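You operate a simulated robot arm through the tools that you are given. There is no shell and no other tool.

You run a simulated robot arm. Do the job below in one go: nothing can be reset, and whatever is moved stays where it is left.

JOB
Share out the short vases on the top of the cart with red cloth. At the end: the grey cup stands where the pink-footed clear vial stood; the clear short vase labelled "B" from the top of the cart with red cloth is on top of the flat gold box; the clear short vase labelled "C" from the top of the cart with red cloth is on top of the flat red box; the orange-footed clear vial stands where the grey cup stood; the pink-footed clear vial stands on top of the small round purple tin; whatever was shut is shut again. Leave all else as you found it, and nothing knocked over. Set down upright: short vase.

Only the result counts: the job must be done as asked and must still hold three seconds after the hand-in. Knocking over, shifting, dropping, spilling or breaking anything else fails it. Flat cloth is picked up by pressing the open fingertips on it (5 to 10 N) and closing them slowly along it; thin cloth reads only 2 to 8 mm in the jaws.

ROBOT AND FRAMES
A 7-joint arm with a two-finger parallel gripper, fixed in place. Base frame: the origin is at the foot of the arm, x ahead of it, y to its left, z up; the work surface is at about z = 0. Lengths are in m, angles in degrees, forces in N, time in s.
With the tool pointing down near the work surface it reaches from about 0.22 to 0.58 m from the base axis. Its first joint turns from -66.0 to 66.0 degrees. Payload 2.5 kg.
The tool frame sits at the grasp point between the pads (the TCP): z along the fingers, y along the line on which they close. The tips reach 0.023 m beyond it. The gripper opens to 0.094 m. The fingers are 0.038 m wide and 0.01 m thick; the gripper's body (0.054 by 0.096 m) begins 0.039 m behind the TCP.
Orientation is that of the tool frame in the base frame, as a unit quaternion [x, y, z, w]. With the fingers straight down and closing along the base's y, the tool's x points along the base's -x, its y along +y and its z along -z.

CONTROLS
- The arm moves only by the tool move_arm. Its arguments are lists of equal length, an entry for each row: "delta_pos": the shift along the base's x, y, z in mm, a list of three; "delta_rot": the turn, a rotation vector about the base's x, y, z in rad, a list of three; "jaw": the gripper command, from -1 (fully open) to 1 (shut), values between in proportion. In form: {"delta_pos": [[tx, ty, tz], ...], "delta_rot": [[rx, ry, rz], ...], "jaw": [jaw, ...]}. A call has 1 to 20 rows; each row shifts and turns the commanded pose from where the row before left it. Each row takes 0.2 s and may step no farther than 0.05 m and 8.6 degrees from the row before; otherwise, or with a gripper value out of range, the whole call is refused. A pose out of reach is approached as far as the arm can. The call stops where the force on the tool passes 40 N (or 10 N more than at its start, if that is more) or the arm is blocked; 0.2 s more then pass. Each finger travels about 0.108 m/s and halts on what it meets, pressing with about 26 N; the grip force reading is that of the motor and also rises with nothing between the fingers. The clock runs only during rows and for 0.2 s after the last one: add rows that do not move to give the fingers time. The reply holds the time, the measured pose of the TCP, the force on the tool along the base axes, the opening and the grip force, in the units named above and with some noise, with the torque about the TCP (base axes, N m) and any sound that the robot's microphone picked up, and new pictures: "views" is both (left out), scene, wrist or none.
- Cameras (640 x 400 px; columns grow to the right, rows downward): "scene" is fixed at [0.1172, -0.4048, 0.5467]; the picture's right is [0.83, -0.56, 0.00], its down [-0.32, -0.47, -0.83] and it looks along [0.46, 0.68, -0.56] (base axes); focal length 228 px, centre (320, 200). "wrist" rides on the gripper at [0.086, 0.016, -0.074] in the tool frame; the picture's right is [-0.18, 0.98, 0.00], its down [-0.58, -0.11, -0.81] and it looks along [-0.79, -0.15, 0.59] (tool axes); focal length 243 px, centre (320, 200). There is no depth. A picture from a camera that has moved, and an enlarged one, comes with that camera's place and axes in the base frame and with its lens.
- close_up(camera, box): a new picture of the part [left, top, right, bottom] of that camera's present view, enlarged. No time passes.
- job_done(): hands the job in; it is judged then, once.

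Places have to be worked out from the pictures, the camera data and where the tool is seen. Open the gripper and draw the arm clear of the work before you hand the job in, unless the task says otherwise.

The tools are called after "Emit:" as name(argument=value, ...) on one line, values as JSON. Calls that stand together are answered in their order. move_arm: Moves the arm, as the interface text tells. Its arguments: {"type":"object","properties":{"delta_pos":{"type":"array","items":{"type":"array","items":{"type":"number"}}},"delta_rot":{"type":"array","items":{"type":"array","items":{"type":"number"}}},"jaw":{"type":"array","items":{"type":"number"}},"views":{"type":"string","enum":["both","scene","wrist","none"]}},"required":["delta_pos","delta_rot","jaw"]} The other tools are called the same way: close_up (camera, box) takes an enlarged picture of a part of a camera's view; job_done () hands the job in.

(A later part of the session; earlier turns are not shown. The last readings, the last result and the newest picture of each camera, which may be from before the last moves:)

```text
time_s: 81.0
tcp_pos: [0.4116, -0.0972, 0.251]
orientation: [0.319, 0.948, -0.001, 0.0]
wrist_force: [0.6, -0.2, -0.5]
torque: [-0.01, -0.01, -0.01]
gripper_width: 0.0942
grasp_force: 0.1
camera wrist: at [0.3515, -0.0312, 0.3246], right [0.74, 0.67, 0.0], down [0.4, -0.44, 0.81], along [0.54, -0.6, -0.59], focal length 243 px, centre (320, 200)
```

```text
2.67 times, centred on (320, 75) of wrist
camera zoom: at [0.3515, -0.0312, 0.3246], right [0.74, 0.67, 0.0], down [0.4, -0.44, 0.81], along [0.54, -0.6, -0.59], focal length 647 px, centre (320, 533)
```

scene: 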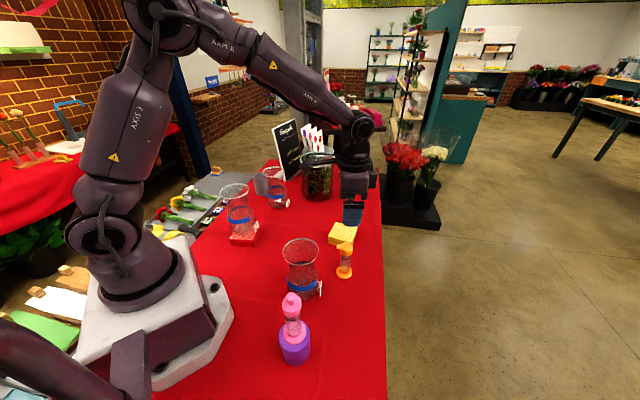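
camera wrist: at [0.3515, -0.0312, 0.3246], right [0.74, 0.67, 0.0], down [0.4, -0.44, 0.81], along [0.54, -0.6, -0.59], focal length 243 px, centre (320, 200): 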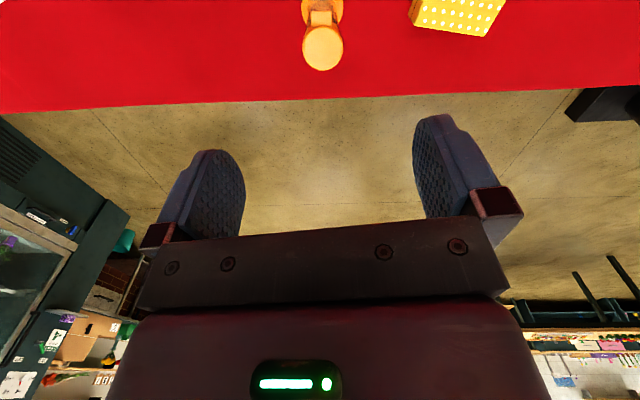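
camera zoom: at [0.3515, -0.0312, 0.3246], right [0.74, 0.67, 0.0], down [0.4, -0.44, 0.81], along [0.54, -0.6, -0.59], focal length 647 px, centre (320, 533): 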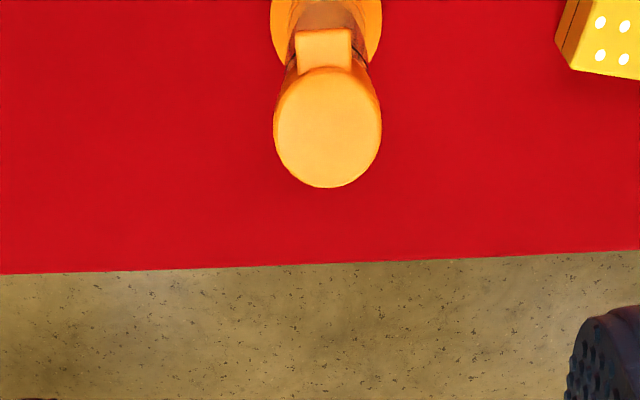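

Alignment is close: a 2.5 mm correction across the jaws. Descending partway to z≈0.13 to check.

Emit:
move_arm(delta_pos=[[0.5, 2.7, -20], [0, 0, -20], [0, 0, -20], [0, 0, -20], [0, 0, -20], [0, 0, -15], [0, 0, -6], [0, 0, 0]], delta_rot=[[0, 0, 0], [0, 0, 0], [0, 0, 0], [0, 0, 0], [0, 0, 0], [0, 0, 0], [0, 0, 0], [0, 0, 0]], jaw=[-1, -1, -1, -1, -1, -1, -1, -1])

Emit:
close_up(camera="wrist", box=[200, 50, 440, 200])

Emit:
close_up(camera="scene", box=[280, 190, 408, 290])

```text
time_s: 82.8
tcp_pos: [0.4138, -0.0945, 0.1287]
orientation: [0.317, 0.948, -0.001, 0.0]
wrist_force: [-0.4, 0.3, 0.4]
torque: [0.05, -0.01, -0.02]
gripper_width: 0.0938
grasp_force: 0.1
camera wrist: at [0.3518, -0.0287, 0.2027], right [0.74, 0.67, 0.0], down [0.4, -0.44, 0.81], along [0.54, -0.6, -0.59], focal length 243 px, centre (320, 200)
```

scene: 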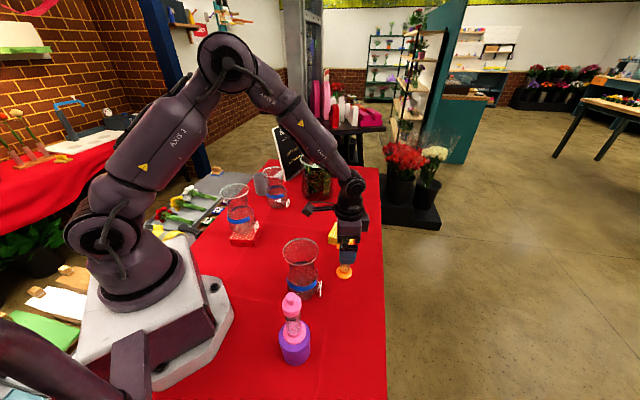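
wrist: 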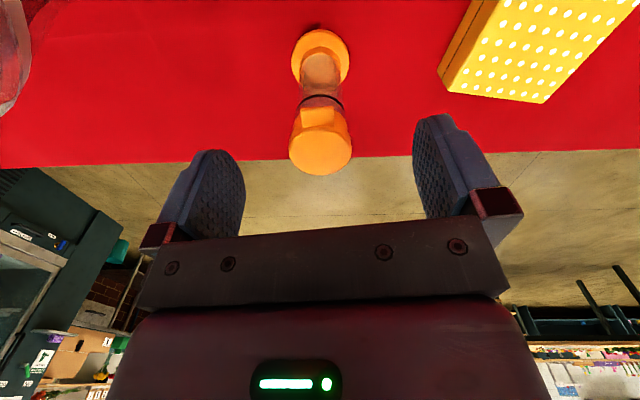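

```text
2.67 times, centred on (320, 125) of wrist
camera zoom: at [0.3518, -0.0287, 0.2027], right [0.74, 0.67, 0.0], down [0.4, -0.44, 0.81], along [0.54, -0.6, -0.59], focal length 647 px, centre (320, 400)
```

zoom: 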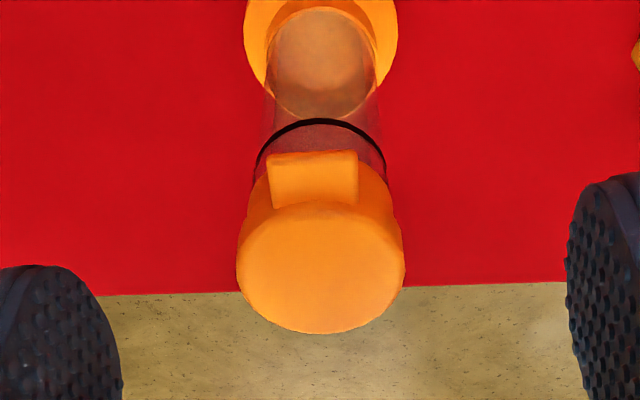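

```text
4.00 times, centred on (344, 240) of scene
camera zoom: at [0.1172, -0.4048, 0.5467], right [0.83, -0.56, 0.0], down [-0.32, -0.47, -0.83], along [0.46, 0.68, -0.56], focal length 910 px, centre (224, 40)
```

zoom: 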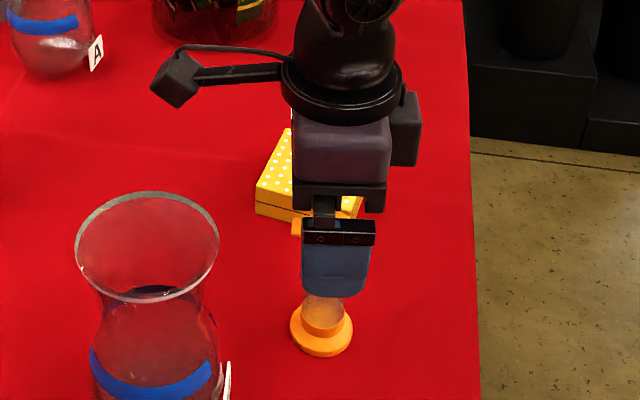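

Well centred (cap top at ≈0.109). Lowering to TCP z≈0.097 and closing gently on the cap's sides.

Emit:
move_arm(delta_pos=[[0, 0, -12], [0, 0, -12], [0, 0, -7.5], [0, 0, 0], [0, 0, 0], [0, 0, 0], [0, 0, 0], [0, 0, 0], [0, 0, 0], [0, 0, 0], [0, 0, 0]], delta_rot=[[0, 0, 0], [0, 0, 0], [0, 0, 0], [0, 0, 0], [0, 0, 0], [0, 0, 0], [0, 0, 0], [0, 0, 0], [0, 0, 0], [0, 0, 0], [0, 0, 0]], jaw=[-1, -1, -1, -0.6, -0.2, 0.05, 0.15, 0.22, 0.28, 0.35, 0.42])

Emit:
close_up(camera="wrist", box=[200, 50, 440, 200])

Emit:
close_up(camera="scene", box=[280, 190, 408, 290])

```text
time_s: 85.2
tcp_pos: [0.4117, -0.0932, 0.0977]
orientation: [0.318, 0.948, -0.001, -0.001]
wrist_force: [0.0, -1.1, 0.4]
torque: [0.01, 0.01, 0.0]
gripper_width: 0.0324
grasp_force: 26.3
camera wrist: at [0.3515, -0.0287, 0.1716], right [0.74, 0.67, 0.0], down [0.4, -0.44, 0.81], along [0.54, -0.6, -0.59], focal length 243 px, centre (320, 200)
```

scene: 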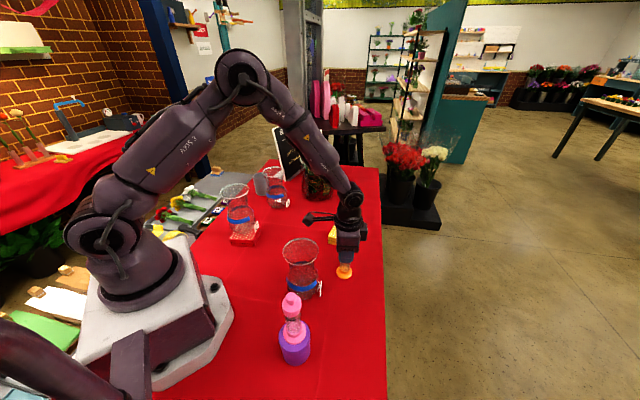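
wrist: 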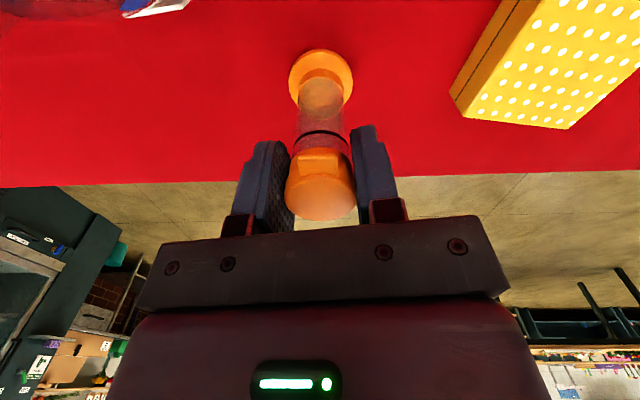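

```text
2.67 times, centred on (320, 125) of wrist
camera zoom: at [0.3515, -0.0287, 0.1716], right [0.74, 0.67, 0.0], down [0.4, -0.44, 0.81], along [0.54, -0.6, -0.59], focal length 647 px, centre (320, 400)
```

zoom: 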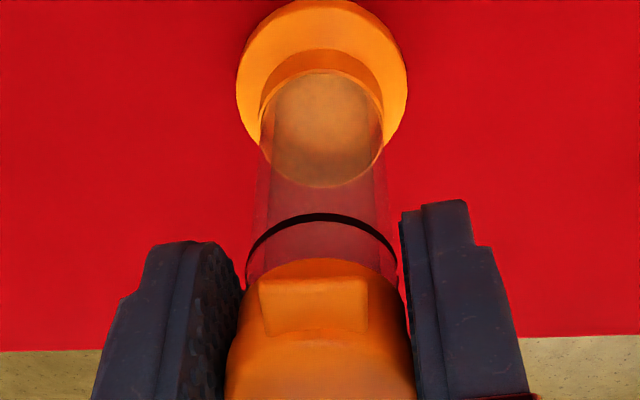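

```text
4.00 times, centred on (344, 240) of scene
camera zoom: at [0.1172, -0.4048, 0.5467], right [0.83, -0.56, 0.0], down [-0.32, -0.47, -0.83], along [0.46, 0.68, -0.56], focal length 910 px, centre (224, 40)
```

zoom: 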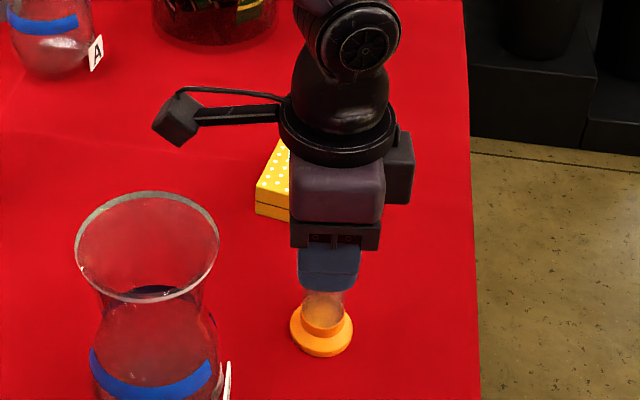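

Gripped at 0.0324 m. Test lift of 5 mm, checking that the foot comes along and listening.

Emit:
move_arm(delta_pos=[[0, 0, 2], [0, 0, 3], [0, 0, 0]], delta_rot=[[0, 0, 0], [0, 0, 0], [0, 0, 0]], jaw=[0.42, 0.42, 0.42], views="none")

Emit:
close_up(camera="wrist", box=[200, 50, 440, 200])

Emit:
close_up(camera="scene", box=[280, 190, 408, 290])

```text
time_s: 86.0
tcp_pos: [0.4123, -0.0937, 0.1019]
orientation: [0.317, 0.948, 0.0, 0.001]
wrist_force: [-0.8, 0.1, -4.5]
torque: [0.05, 0.03, -0.01]
gripper_width: 0.0324
grasp_force: 26.0
```

```text
2.67 times, centred on (320, 125) of wrist
camera zoom: at [0.3515, -0.0283, 0.1768], right [0.74, 0.67, 0.0], down [0.4, -0.44, 0.81], along [0.54, -0.6, -0.59], focal length 647 px, centre (320, 400)
```

zoom: 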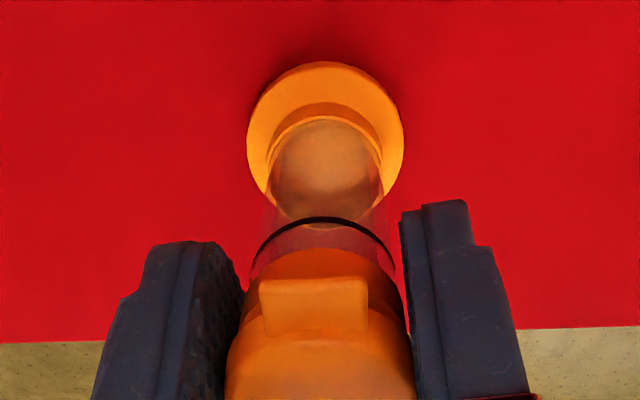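

```text
4.00 times, centred on (344, 240) of scene
camera zoom: at [0.1172, -0.4048, 0.5467], right [0.83, -0.56, 0.0], down [-0.32, -0.47, -0.83], along [0.46, 0.68, -0.56], focal length 910 px, centre (224, 40)
```

zoom: 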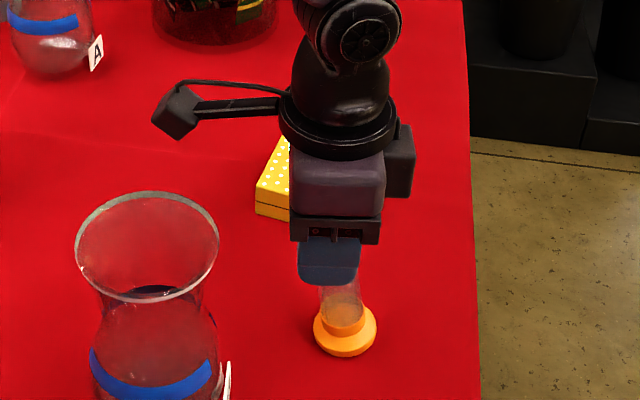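

The foot has swung about 15 mm sideways — the vial is tilting in the grip or the cap is hinging. I look closer before going on.

Emit:
close_up(camera="wrist", box=[270, 60, 374, 230])

Emit:
close_up(camera="scene", box=[324, 225, 372, 285])

```text
2.35 times, centred on (322, 145) of wrist
camera zoom: at [0.3515, -0.0283, 0.1768], right [0.74, 0.67, 0.0], down [0.4, -0.44, 0.81], along [0.54, -0.6, -0.59], focal length 571 px, centre (315, 329)
```

zoom: 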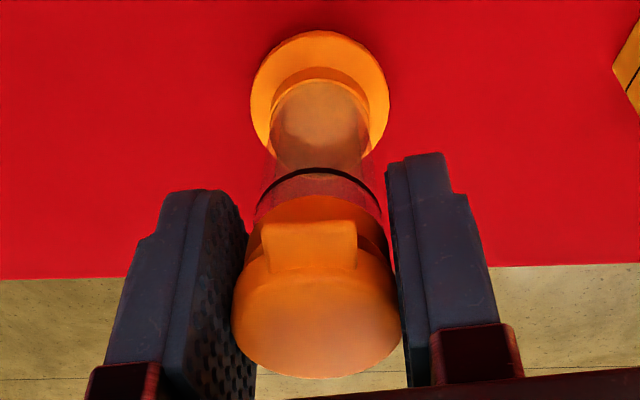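

```text
6.67 times, centred on (348, 255) of scene
camera zoom: at [0.1172, -0.4048, 0.5467], right [0.83, -0.56, 0.0], down [-0.32, -0.47, -0.83], along [0.46, 0.68, -0.56], focal length 1517 px, centre (133, -167)
```

zoom: 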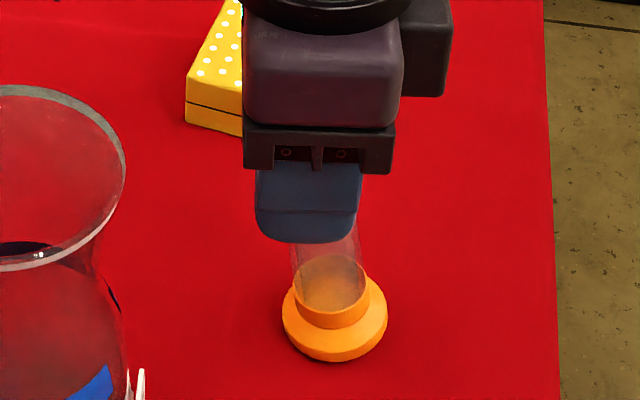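

Emit:
close_up(camera="wrist", box=[284, 125, 356, 225])

Emit:
close_up(camera="wrist", box=[290, 130, 354, 170])

```text
4.00 times, centred on (320, 175) of wrist
camera zoom: at [0.3515, -0.0283, 0.1768], right [0.74, 0.67, 0.0], down [0.4, -0.44, 0.81], along [0.54, -0.6, -0.59], focal length 970 px, centre (320, 300)
```

zoom: 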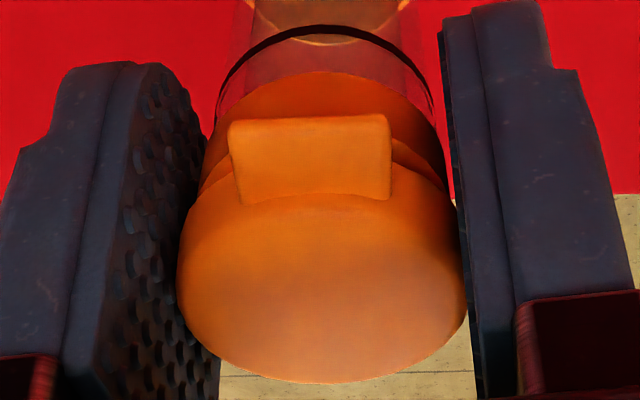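

```text
10.00 times, centred on (322, 150) of wrist
camera zoom: at [0.3515, -0.0283, 0.1768], right [0.74, 0.67, 0.0], down [0.4, -0.44, 0.81], along [0.54, -0.6, -0.59], focal length 2426 px, centre (300, 700)
```

zoom: 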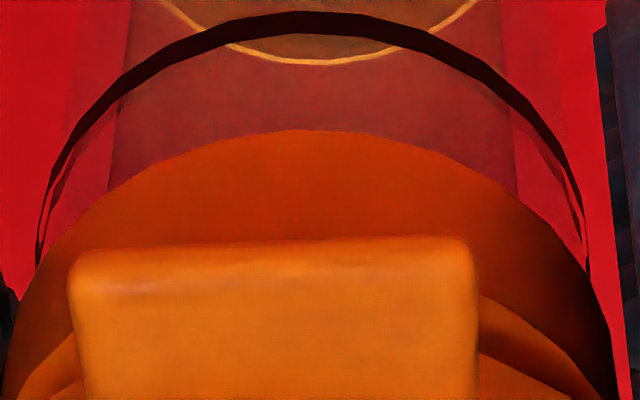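

The magnified view shows the cap is a flip-top: the lid (with the tab) has begun to hinge open at the side opposite the tab while the foot stays leaning on the table. I lower it back straight down to close it again.

Emit:
move_arm(delta_pos=[[0, 0, -1.5], [0, 0, -1.5], [0, 0, -1.3], [0, 0, -0.5], [0, 0, 0]], delta_rot=[[0, 0, 0], [0, 0, 0], [0, 0, 0], [0, 0, 0], [0, 0, 0]], jaw=[0.42, 0.42, 0.42, 0.42, 0.42], views="none")

Emit:
close_up(camera="wrist", box=[200, 50, 440, 200])

Emit:
close_up(camera="wrist", box=[284, 125, 356, 225])

Emit:
close_up(camera="scene", box=[280, 190, 408, 290])

```text
time_s: 87.2
tcp_pos: [0.4117, -0.0946, 0.0977]
orientation: [0.317, 0.948, 0.0, 0.001]
wrist_force: [4.6, -3.5, 21.4]
torque: [-0.22, -0.29, 0.03]
gripper_width: 0.0324
grasp_force: 25.6
```

```text
2.67 times, centred on (320, 125) of wrist
camera zoom: at [0.3518, -0.0288, 0.1723], right [0.74, 0.67, 0.0], down [0.4, -0.44, 0.81], along [0.54, -0.6, -0.59], focal length 647 px, centre (320, 400)
```

zoom: 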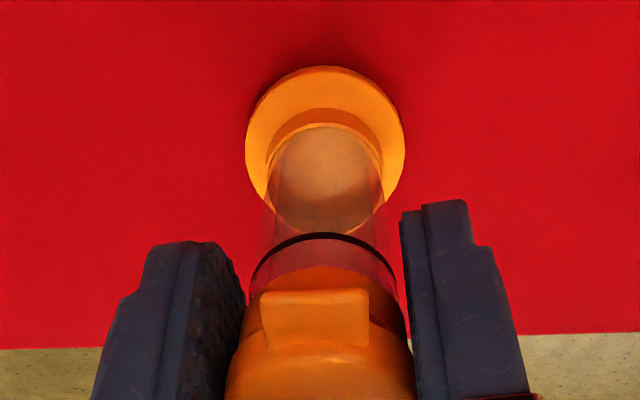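

```text
4.00 times, centred on (320, 175) of wrist
camera zoom: at [0.3518, -0.0288, 0.1723], right [0.74, 0.67, 0.0], down [0.4, -0.44, 0.81], along [0.54, -0.6, -0.59], focal length 970 px, centre (320, 300)
```

zoom: 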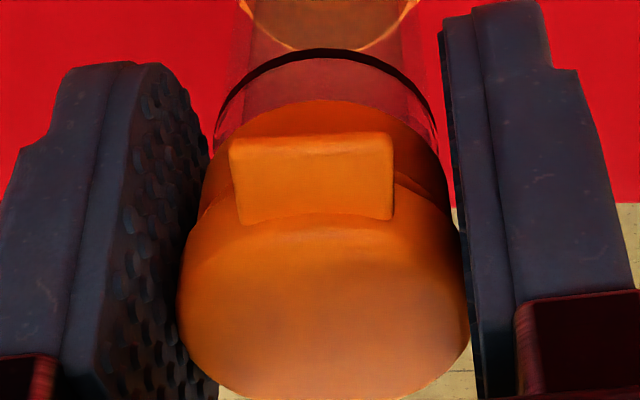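

```text
4.00 times, centred on (344, 240) of scene
camera zoom: at [0.1171, -0.4047, 0.5468], right [0.83, -0.56, 0.0], down [-0.32, -0.47, -0.83], along [0.46, 0.68, -0.56], focal length 910 px, centre (224, 40)
```

zoom: 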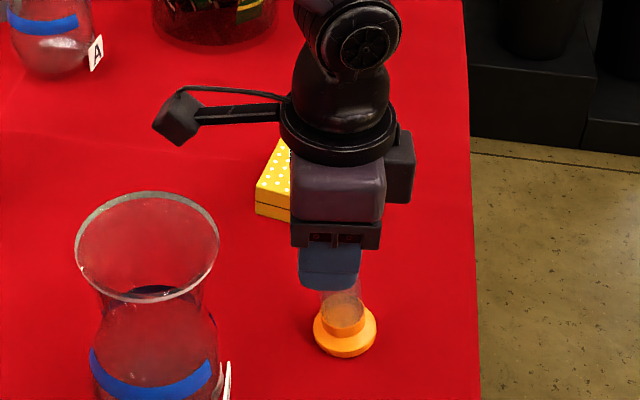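

Pressing down did not straighten it: the foot stays displaced ~17 mm toward (+x, -y) and the vial leans about 10° in the grip. I'll move the hand horizontally over the foot in small steps, so that the vial comes upright on its own foot.

Emit:
move_arm(delta_pos=[[0, 0, 0.6], [2.5, -1.8, 0], [2.5, -1.8, 0], [0, 0, 0]], delta_rot=[[0, 0, 0], [0, 0, 0], [0, 0, 0], [0, 0, 0]], jaw=[0.42, 0.42, 0.42, 0.42], views="none")

Emit:
close_up(camera="wrist", box=[200, 50, 440, 200])

Emit:
close_up(camera="scene", box=[280, 190, 408, 290])

```text
time_s: 88.2
tcp_pos: [0.4171, -0.0971, 0.0972]
orientation: [0.317, 0.948, -0.001, -0.004]
wrist_force: [-0.2, 0.1, -0.1]
torque: [-0.05, 0.08, -0.03]
gripper_width: 0.0326
grasp_force: 26.0
```

```text
2.67 times, centred on (320, 125) of wrist
camera zoom: at [0.3557, -0.0319, 0.1718], right [0.74, 0.67, 0.0], down [0.4, -0.44, 0.8], along [0.54, -0.59, -0.59], focal length 647 px, centre (320, 400)
```

zoom: 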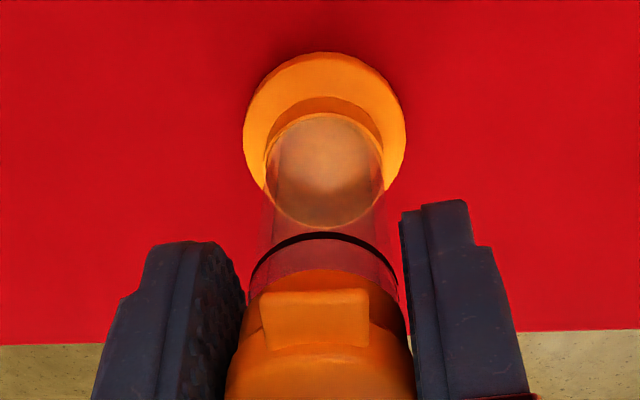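

```text
4.00 times, centred on (344, 240) of scene
camera zoom: at [0.1172, -0.4048, 0.5467], right [0.83, -0.56, 0.0], down [-0.32, -0.47, -0.83], along [0.46, 0.68, -0.56], focal length 910 px, centre (224, 40)
```

zoom: 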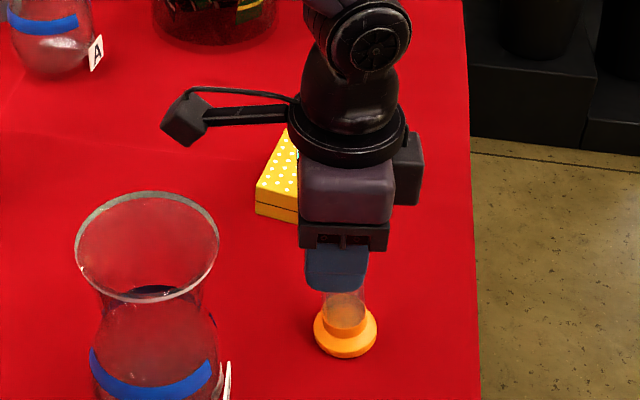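

The foot stays in place and the vial is coming upright. Continuing in the same direction.

Emit:
move_arm(delta_pos=[[2.5, -1.8, 0], [2.5, -1.8, 0], [2.5, -1.8, 0], [0, 0, 0]], delta_rot=[[0, 0, 0], [0, 0, 0], [0, 0, 0], [0, 0, 0]], jaw=[0.42, 0.42, 0.42, 0.42], views="none")

Emit:
close_up(camera="wrist", box=[200, 50, 440, 200])

Emit:
close_up(camera="scene", box=[280, 190, 408, 290])

```text
time_s: 89.2
tcp_pos: [0.4242, -0.1022, 0.0971]
orientation: [0.317, 0.948, -0.001, 0.0]
wrist_force: [0.0, 0.0, -3.7]
torque: [0.07, 0.05, 0.0]
gripper_width: 0.0321
grasp_force: 25.6
```

```text
2.67 times, centred on (320, 125) of wrist
camera zoom: at [0.3641, -0.0374, 0.1726], right [0.74, 0.67, 0.0], down [0.4, -0.44, 0.81], along [0.54, -0.6, -0.59], focal length 647 px, centre (320, 400)
```

zoom: 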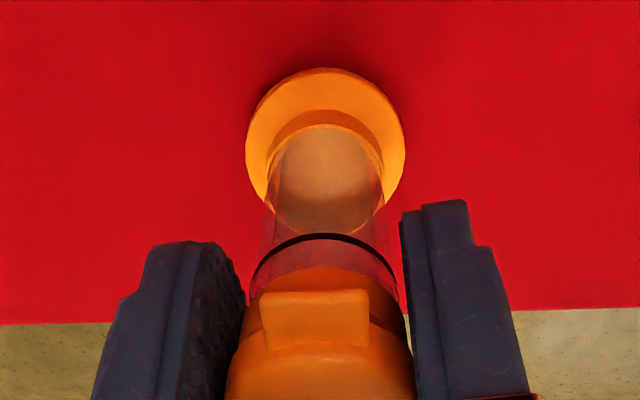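

```text
4.00 times, centred on (344, 240) of scene
camera zoom: at [0.1172, -0.4048, 0.5467], right [0.83, -0.56, 0.0], down [-0.32, -0.47, -0.83], along [0.46, 0.68, -0.56], focal length 910 px, centre (224, 40)
```

zoom: 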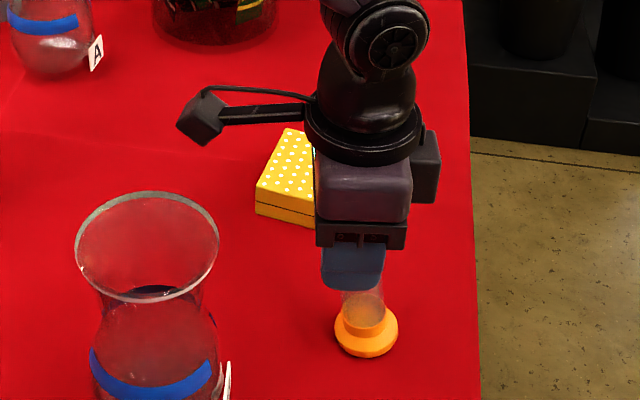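

It is hanging from the lid's hinge (load −3.7 N), with the lid a bit open. I press down slightly so the foot grips the cloth, then move over it while keeping the press, to close the lid by bringing the body upright.

Emit:
move_arm(delta_pos=[[0, 0, -0.8], [0, 0, -0.5], [0, 0, 0]], delta_rot=[[0, 0, 0], [0, 0, 0], [0, 0, 0]], jaw=[0.42, 0.42, 0.42], views="none")

```text
time_s: 90.0
tcp_pos: [0.4245, -0.1042, 0.0975]
orientation: [0.318, 0.948, -0.001, 0.001]
wrist_force: [1.2, -2.2, 9.3]
torque: [-0.22, -0.05, 0.02]
gripper_width: 0.0326
grasp_force: 26.3
```

Emit:
move_arm(delta_pos=[[2.0, -1.5, -0.5], [2.0, -1.5, -0.5], [2.0, -1.5, -0.4], [0, 0, 0]], delta_rot=[[0, 0, 0], [0, 0, 0], [0, 0, 0], [0, 0, 0]], jaw=[0.42, 0.42, 0.42, 0.42], views="none")

Emit:
close_up(camera="wrist", box=[200, 50, 440, 200])

Emit:
close_up(camera="scene", box=[280, 190, 408, 290])

```text
time_s: 91.0
tcp_pos: [0.4314, -0.1065, 0.0966]
orientation: [0.317, 0.949, 0.0, 0.001]
wrist_force: [3.3, -3.1, 13.5]
torque: [-0.15, -0.22, 0.0]
gripper_width: 0.0324
grasp_force: 26.2
```

```text
2.67 times, centred on (320, 125) of wrist
camera zoom: at [0.3707, -0.042, 0.1701], right [0.74, 0.67, 0.0], down [0.4, -0.44, 0.81], along [0.54, -0.6, -0.59], focal length 647 px, centre (320, 400)
```

zoom: 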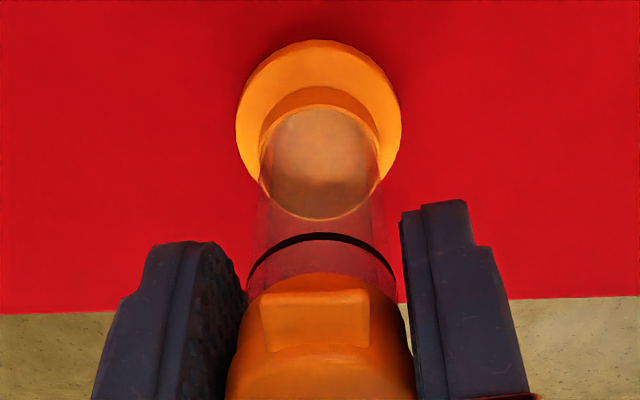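

```text
4.00 times, centred on (344, 240) of scene
camera zoom: at [0.1171, -0.4047, 0.5468], right [0.83, -0.56, 0.0], down [-0.32, -0.47, -0.83], along [0.46, 0.68, -0.56], focal length 910 px, centre (224, 40)
```

zoom: 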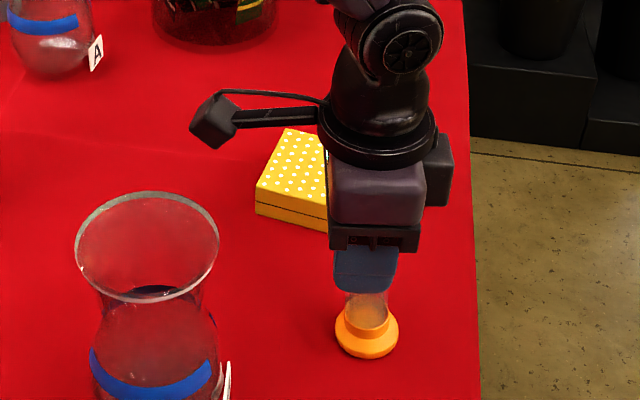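

Working: the foot stays and the vial is straightening. Continuing.

Emit:
move_arm(delta_pos=[[2.0, -1.5, -0.4], [2.0, -1.5, -0.4], [2.0, -1.5, -0.3], [0, 0, 0]], delta_rot=[[0, 0, 0], [0, 0, 0], [0, 0, 0], [0, 0, 0]], jaw=[0.42, 0.42, 0.42, 0.42], views="none")

Emit:
close_up(camera="wrist", box=[200, 50, 440, 200])

Emit:
close_up(camera="scene", box=[280, 190, 408, 290])

```text
time_s: 92.0
tcp_pos: [0.4355, -0.1132, 0.0932]
orientation: [0.316, 0.949, -0.001, -0.002]
wrist_force: [-5.4, 0.7, 14.9]
torque: [0.34, 0.43, 0.07]
gripper_width: 0.0324
grasp_force: 26.1
```

```text
2.67 times, centred on (320, 125) of wrist
camera zoom: at [0.3759, -0.0465, 0.1683], right [0.74, 0.68, 0.0], down [0.4, -0.44, 0.8], along [0.54, -0.59, -0.59], focal length 647 px, centre (320, 400)
```

zoom: 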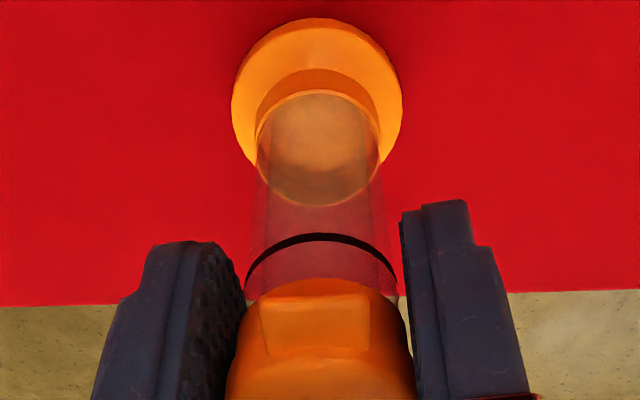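

```text
4.00 times, centred on (344, 240) of scene
camera zoom: at [0.1171, -0.4047, 0.5468], right [0.83, -0.56, 0.0], down [-0.32, -0.47, -0.83], along [0.46, 0.68, -0.56], focal length 910 px, centre (224, 40)
```

zoom: 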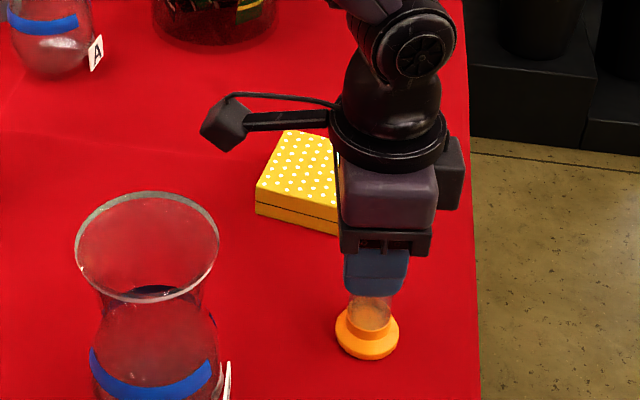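

The lid is closed again (ring–cap–tab spacing as originally) and the vial is upright on its foot. Releasing gently.

Emit:
move_arm(delta_pos=[[0, 0, 0.4], [0, 0, 0], [0, 0, 0], [0, 0, 0], [0, 0, 0], [0, 0, 0]], delta_rot=[[0, 0, 0], [0, 0, 0], [0, 0, 0], [0, 0, 0], [0, 0, 0], [0, 0, 0]], jaw=[0.35, 0.25, 0.1, -0.2, -0.5, -0.8], views="none")

Emit:
close_up(camera="wrist", box=[200, 50, 440, 200])

Emit:
close_up(camera="scene", box=[280, 190, 408, 290])

```text
time_s: 93.4
tcp_pos: [0.4385, -0.1129, 0.0953]
orientation: [0.317, 0.948, -0.001, 0.0]
wrist_force: [0.0, 0.2, 0.0]
torque: [0.01, -0.03, 0.0]
gripper_width: 0.0847
grasp_force: 0.0
```

```text
2.67 times, centred on (320, 125) of wrist
camera zoom: at [0.3764, -0.0467, 0.1688], right [0.74, 0.67, 0.0], down [0.4, -0.44, 0.81], along [0.54, -0.6, -0.59], focal length 647 px, centre (320, 400)
```

zoom: 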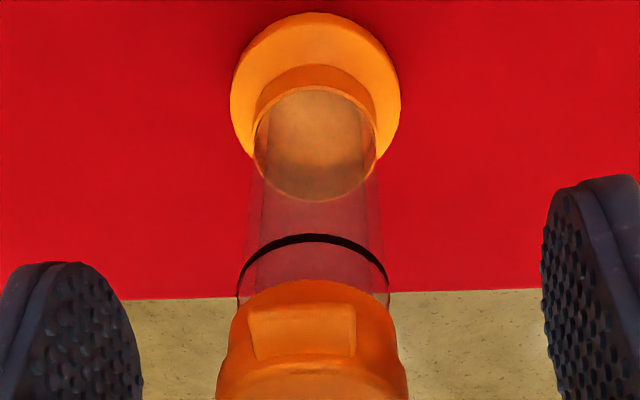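

```text
4.00 times, centred on (344, 240) of scene
camera zoom: at [0.1172, -0.4048, 0.5467], right [0.83, -0.56, 0.0], down [-0.32, -0.47, -0.83], along [0.46, 0.68, -0.56], focal length 910 px, centre (224, 40)
```

zoom: 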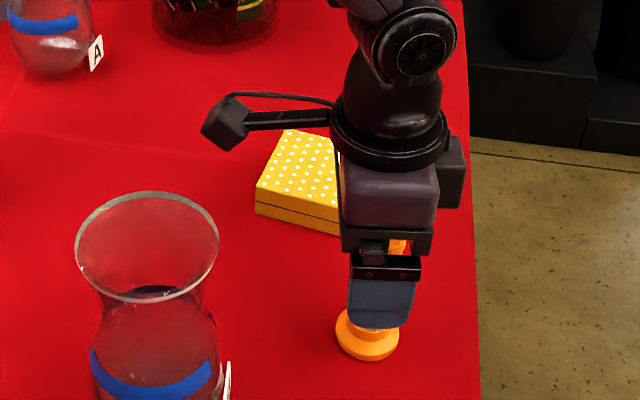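

Released, the vial stands upright. I rise to get a clear look at it and its lid.

Emit:
move_arm(delta_pos=[[0, 0, 8], [0, 0, 15], [0, 0, 20], [0, 0, 20], [0, 0, 20], [0, 0, 0]], delta_rot=[[0, 0, 0], [0, 0, 0], [0, 0, 0], [0, 0, 0], [0, 0, 0], [0, 0, 0]], jaw=[-1, -1, -1, -1, -1, -1], views="none")

Emit:
close_up(camera="wrist", box=[260, 0, 380, 120])

Emit:
close_up(camera="scene", box=[330, 225, 386, 285])

```text
time_s: 94.8
tcp_pos: [0.4369, -0.1119, 0.1787]
orientation: [0.317, 0.949, -0.001, 0.0]
wrist_force: [-0.2, 0.5, 0.8]
torque: [0.0, 0.03, -0.04]
gripper_width: 0.0939
grasp_force: 0.0
```

```text
3.33 times, centred on (320, 60) of wrist
camera zoom: at [0.3755, -0.0464, 0.252], right [0.74, 0.67, 0.0], down [0.4, -0.44, 0.81], along [0.54, -0.6, -0.59], focal length 809 px, centre (320, 667)
```

zoom: 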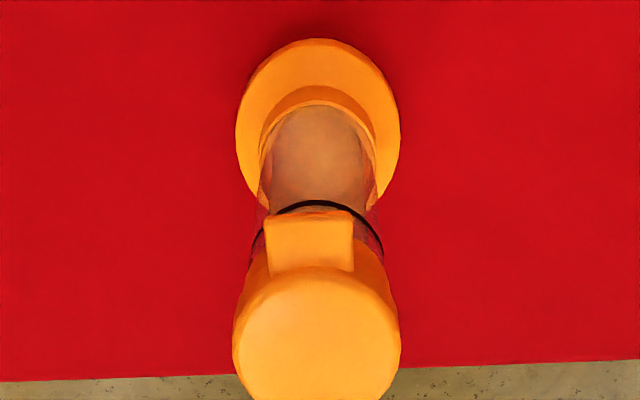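

```text
6.67 times, centred on (358, 255) of scene
camera zoom: at [0.1172, -0.4048, 0.5467], right [0.83, -0.56, 0.0], down [-0.32, -0.47, -0.83], along [0.46, 0.68, -0.56], focal length 1517 px, centre (67, -167)
```

zoom: 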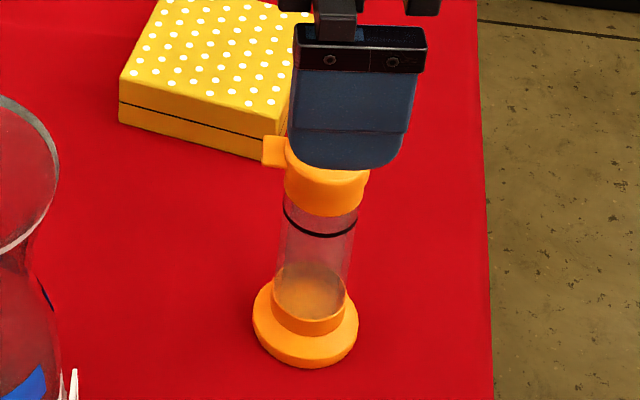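

The vial stands upright at about (0.438, -0.113) with the lid shut. I'll regrasp it with the jaws along the tab–hinge line and lower down, so that the finger on the hinge side stops the body from swinging open. First rise and turn the hand by 94°.

Emit:
move_arm(delta_pos=[[0, 0, 15], [0, 0, 10], [0, 0, 0], [0, 0, 0], [0, 0, 0], [0, 0, 0], [0, 0, 0], [0, 0, 0], [0, 0, 0], [0, 0, 0], [-1.5, 0.7, 0], [-1.5, 0.8, 0], [0, 0, 0], [0, 0, 0]], delta_rot=[[0, 0, 0], [0, 0, 0.149], [0, 0, 0.149], [0, 0, 0.149], [0, 0, 0.149], [0, 0, 0.149], [0, 0, 0.149], [0, 0, 0.149], [0, 0, 0.149], [0, 0, 0.149], [0, 0, 0.149], [0, 0, 0.149], [0, 0, 0], [0, 0, 0]], jaw=[-1, -1, -1, -1, -1, -1, -1, -1, -1, -1, -1, -1, -1, -1])

Emit:
close_up(camera="wrist", box=[220, 0, 420, 125])

Emit:
close_up(camera="scene", box=[330, 225, 386, 285])

```text
time_s: 97.8
tcp_pos: [0.4336, -0.1105, 0.2024]
orientation: [-0.477, 0.879, -0.001, 0.0]
wrist_force: [-0.2, 0.2, -0.2]
torque: [0.02, 0.01, -0.03]
gripper_width: 0.094
grasp_force: 0.1
camera wrist: at [0.3719, -0.1736, 0.2769], right [-0.72, 0.69, 0.0], down [0.41, 0.43, 0.81], along [0.56, 0.58, -0.59], focal length 243 px, centre (320, 200)
```

scene: 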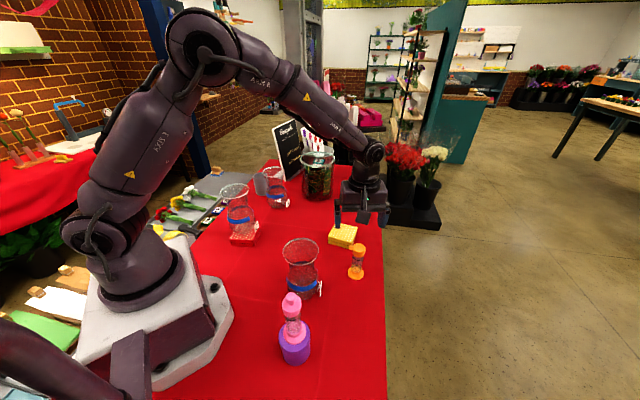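
wrist: 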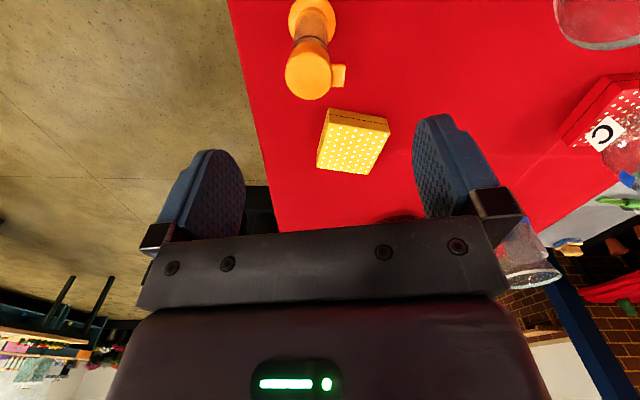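

```text
3.20 times, centred on (320, 62) of wrist
camera zoom: at [0.3719, -0.1736, 0.2769], right [-0.72, 0.69, 0.0], down [0.41, 0.43, 0.81], along [0.56, 0.58, -0.59], focal length 776 px, centre (320, 640)
```

zoom: 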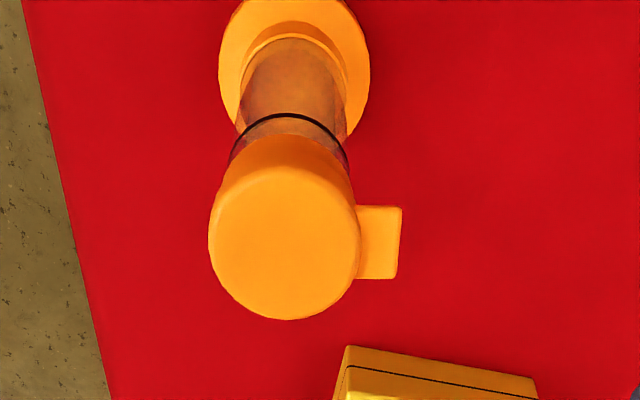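

```text
6.67 times, centred on (358, 255) of scene
camera zoom: at [0.1172, -0.4048, 0.5467], right [0.83, -0.56, 0.0], down [-0.32, -0.47, -0.83], along [0.46, 0.68, -0.56], focal length 1517 px, centre (67, -167)
```

zoom: 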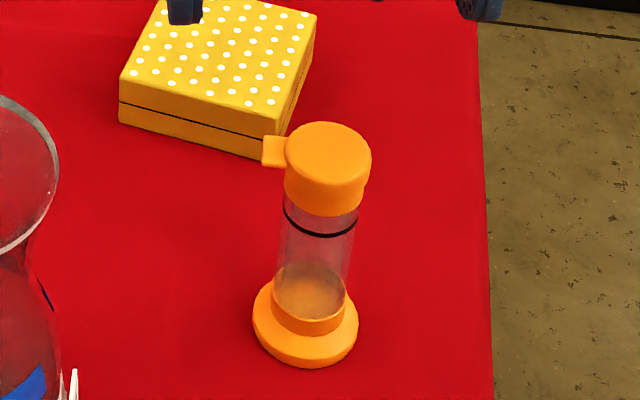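

The vial is perfectly upright and the lid is shut (matches the original look). The tab points about 10° off my jaw line, so I turn by −10°, shift a few mm and descend partway to check.

Emit:
move_arm(delta_pos=[[1.0, -1.3, 0], [1.1, -1.3, -10], [0, 0, -20], [0, 0, -20], [0, 0, -15], [0, 0, -5], [0, 0, 0]], delta_rot=[[0, 0, -0.085], [0, 0, -0.085], [0, 0, 0], [0, 0, 0], [0, 0, 0], [0, 0, 0], [0, 0, 0]], jaw=[-1, -1, -1, -1, -1, -1, -1], views="none")

Emit:
close_up(camera="wrist", box=[200, 50, 440, 200])

Emit:
close_up(camera="scene", box=[300, 190, 412, 290])

```text
time_s: 99.4
tcp_pos: [0.4353, -0.1128, 0.1328]
orientation: [-0.401, 0.916, -0.001, 0.001]
wrist_force: [-0.1, 0.6, 0.5]
torque: [-0.04, 0.01, 0.01]
gripper_width: 0.0939
grasp_force: 0.1
```

```text
2.67 times, centred on (320, 125) of wrist
camera zoom: at [0.3638, -0.1652, 0.2062], right [-0.6, 0.8, 0.0], down [0.47, 0.35, 0.81], along [0.65, 0.48, -0.59], focal length 647 px, centre (320, 400)
```

zoom: 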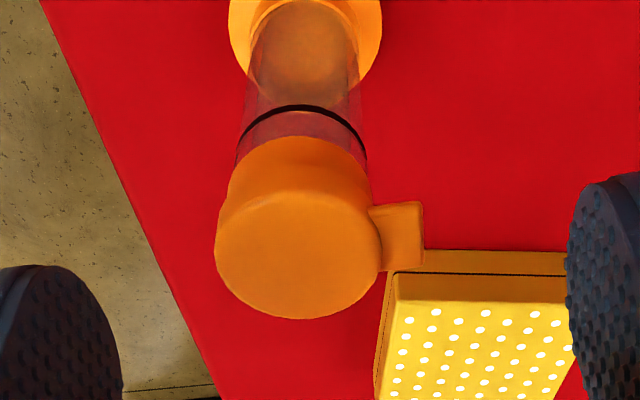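

```text
4.00 times, centred on (356, 240) of scene
camera zoom: at [0.1172, -0.4048, 0.5467], right [0.83, -0.56, 0.0], down [-0.32, -0.47, -0.83], along [0.46, 0.68, -0.56], focal length 910 px, centre (176, 40)
```

zoom: 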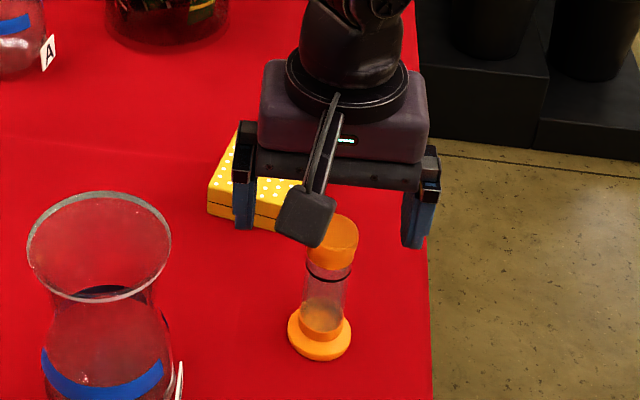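

The jaws now bracket tab and hinge side symmetrically (target width ≈0.042). Descending to TCP z≈0.079 (palm at 0.118, above the lid top 0.109), then closing slowly.

Emit:
move_arm(delta_pos=[[0, 0, -15], [0, 0, -15], [0, 0, -13], [0, 0, -7], [0, 0, -4], [0, 0, 0]], delta_rot=[[0, 0, 0], [0, 0, 0], [0, 0, 0], [0, 0, 0], [0, 0, 0], [0, 0, 0]], jaw=[-1, -1, -1, -1, -1, -1], views="none")

Emit:
close_up(camera="wrist", box=[140, 50, 500, 275])

Emit:
close_up(camera="scene", box=[300, 190, 412, 290])

```text
time_s: 100.8
tcp_pos: [0.4362, -0.1139, 0.0781]
orientation: [-0.401, 0.916, 0.0, 0.001]
wrist_force: [0.2, 0.1, 0.2]
torque: [-0.01, 0.01, 0.02]
gripper_width: 0.0939
grasp_force: 0.0
```

```text
1.78 times, centred on (320, 162) of wrist
camera zoom: at [0.3639, -0.1652, 0.153], right [-0.6, 0.8, 0.0], down [0.47, 0.35, 0.81], along [0.65, 0.48, -0.59], focal length 431 px, centre (320, 267)
```

zoom: 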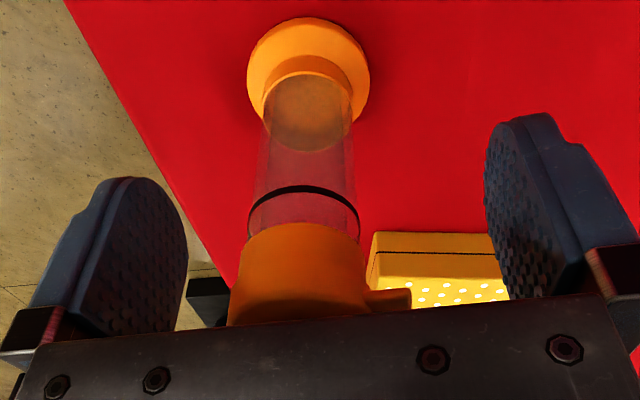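

```text
4.00 times, centred on (356, 240) of scene
camera zoom: at [0.1172, -0.4048, 0.5467], right [0.83, -0.56, 0.0], down [-0.32, -0.47, -0.83], along [0.46, 0.68, -0.56], focal length 910 px, centre (176, 40)
```

zoom: 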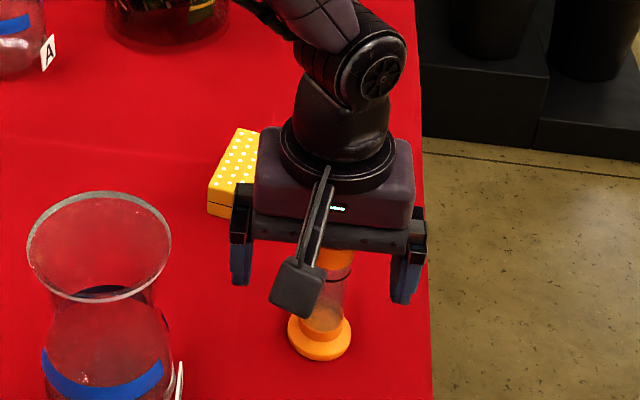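

Emit:
move_arm(delta_pos=[[0, 0, 0], [0, 0, 0], [0, 0, 0], [0, 0, 0], [0, 0, 0], [0, 0, 0], [0, 0, 0], [0, 0, 0], [0, 0, 0], [0, 0, 0]], delta_rot=[[0, 0, 0], [0, 0, 0], [0, 0, 0], [0, 0, 0], [0, 0, 0], [0, 0, 0], [0, 0, 0], [0, 0, 0], [0, 0, 0], [0, 0, 0]], jaw=[-0.6, -0.3, -0.1, 0.0, 0.05, 0.08, 0.11, 0.14, 0.17, 0.22], views="none")

Emit:
close_up(camera="wrist", box=[140, 50, 500, 275])

Emit:
close_up(camera="scene", box=[300, 190, 412, 290])

```text
time_s: 103.0
tcp_pos: [0.4362, -0.1135, 0.0791]
orientation: [-0.401, 0.916, -0.001, 0.0]
wrist_force: [0.6, -0.3, -0.2]
torque: [0.02, 0.01, -0.04]
gripper_width: 0.0412
grasp_force: 26.4
```

```text
1.78 times, centred on (320, 162) of wrist
camera zoom: at [0.3639, -0.1652, 0.1532], right [-0.6, 0.8, 0.0], down [0.47, 0.35, 0.81], along [0.65, 0.48, -0.59], focal length 431 px, centre (320, 267)
```

zoom: 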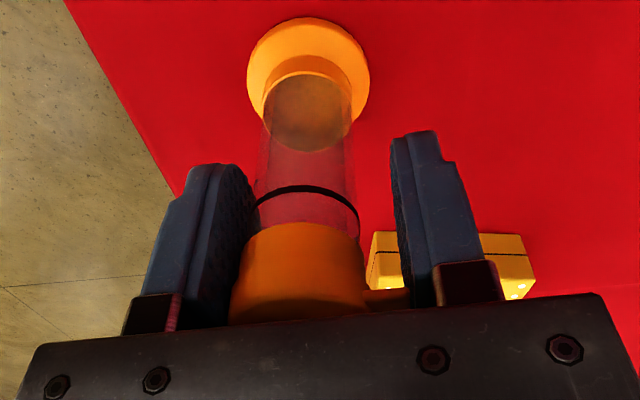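

```text
4.00 times, centred on (356, 240) of scene
camera zoom: at [0.1172, -0.4048, 0.5467], right [0.83, -0.56, 0.0], down [-0.32, -0.47, -0.83], along [0.46, 0.68, -0.56], focal length 910 px, centre (176, 40)
```

zoom: 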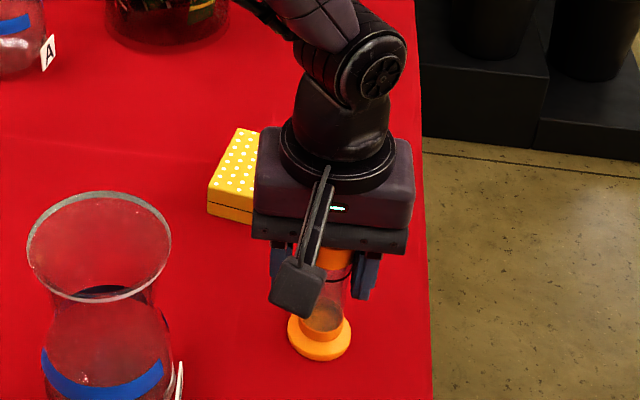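

Gripped at 0.041 m without disturbing the vial. Test lift in small steps.

Emit:
move_arm(delta_pos=[[0, 0, 2], [0, 0, 3], [0, 0, 3], [0, 0, 0]], delta_rot=[[0, 0, 0], [0, 0, 0], [0, 0, 0], [0, 0, 0]], jaw=[0.22, 0.22, 0.22, 0.22], views="none")

Emit:
close_up(camera="wrist", box=[140, 50, 500, 275])

Emit:
close_up(camera="scene", box=[300, 190, 412, 290])

```text
time_s: 104.0
tcp_pos: [0.4353, -0.1134, 0.0865]
orientation: [-0.401, 0.916, -0.001, 0.0]
wrist_force: [0.2, -0.3, -3.5]
torque: [-0.01, 0.02, 0.01]
gripper_width: 0.0415
grasp_force: 25.9
```

```text
1.78 times, centred on (320, 162) of wrist
camera zoom: at [0.3636, -0.1652, 0.1613], right [-0.6, 0.8, 0.0], down [0.47, 0.35, 0.81], along [0.65, 0.48, -0.59], focal length 431 px, centre (320, 267)
```

zoom: 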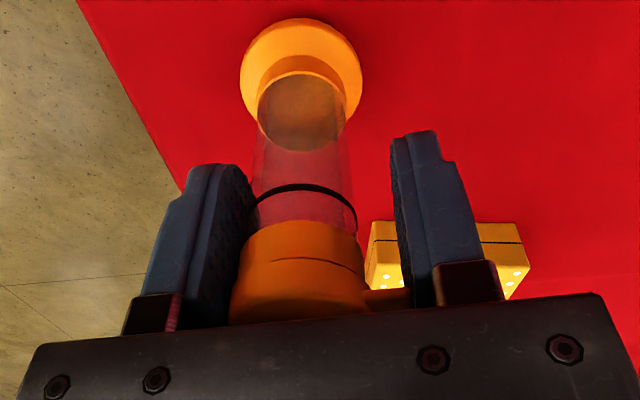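

```text
4.00 times, centred on (356, 240) of scene
camera zoom: at [0.1172, -0.4048, 0.5467], right [0.83, -0.56, 0.0], down [-0.32, -0.47, -0.83], along [0.46, 0.68, -0.56], focal length 910 px, centre (176, 40)
```

zoom: 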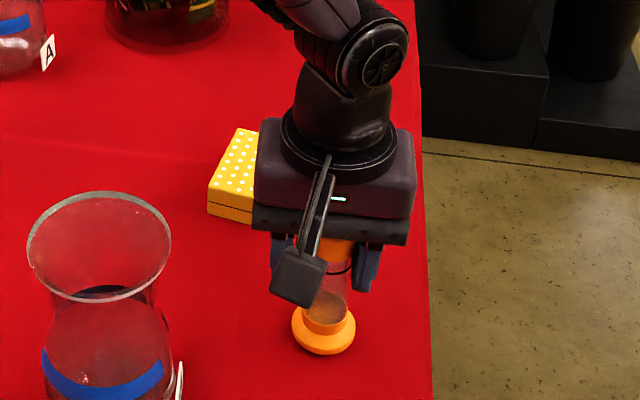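

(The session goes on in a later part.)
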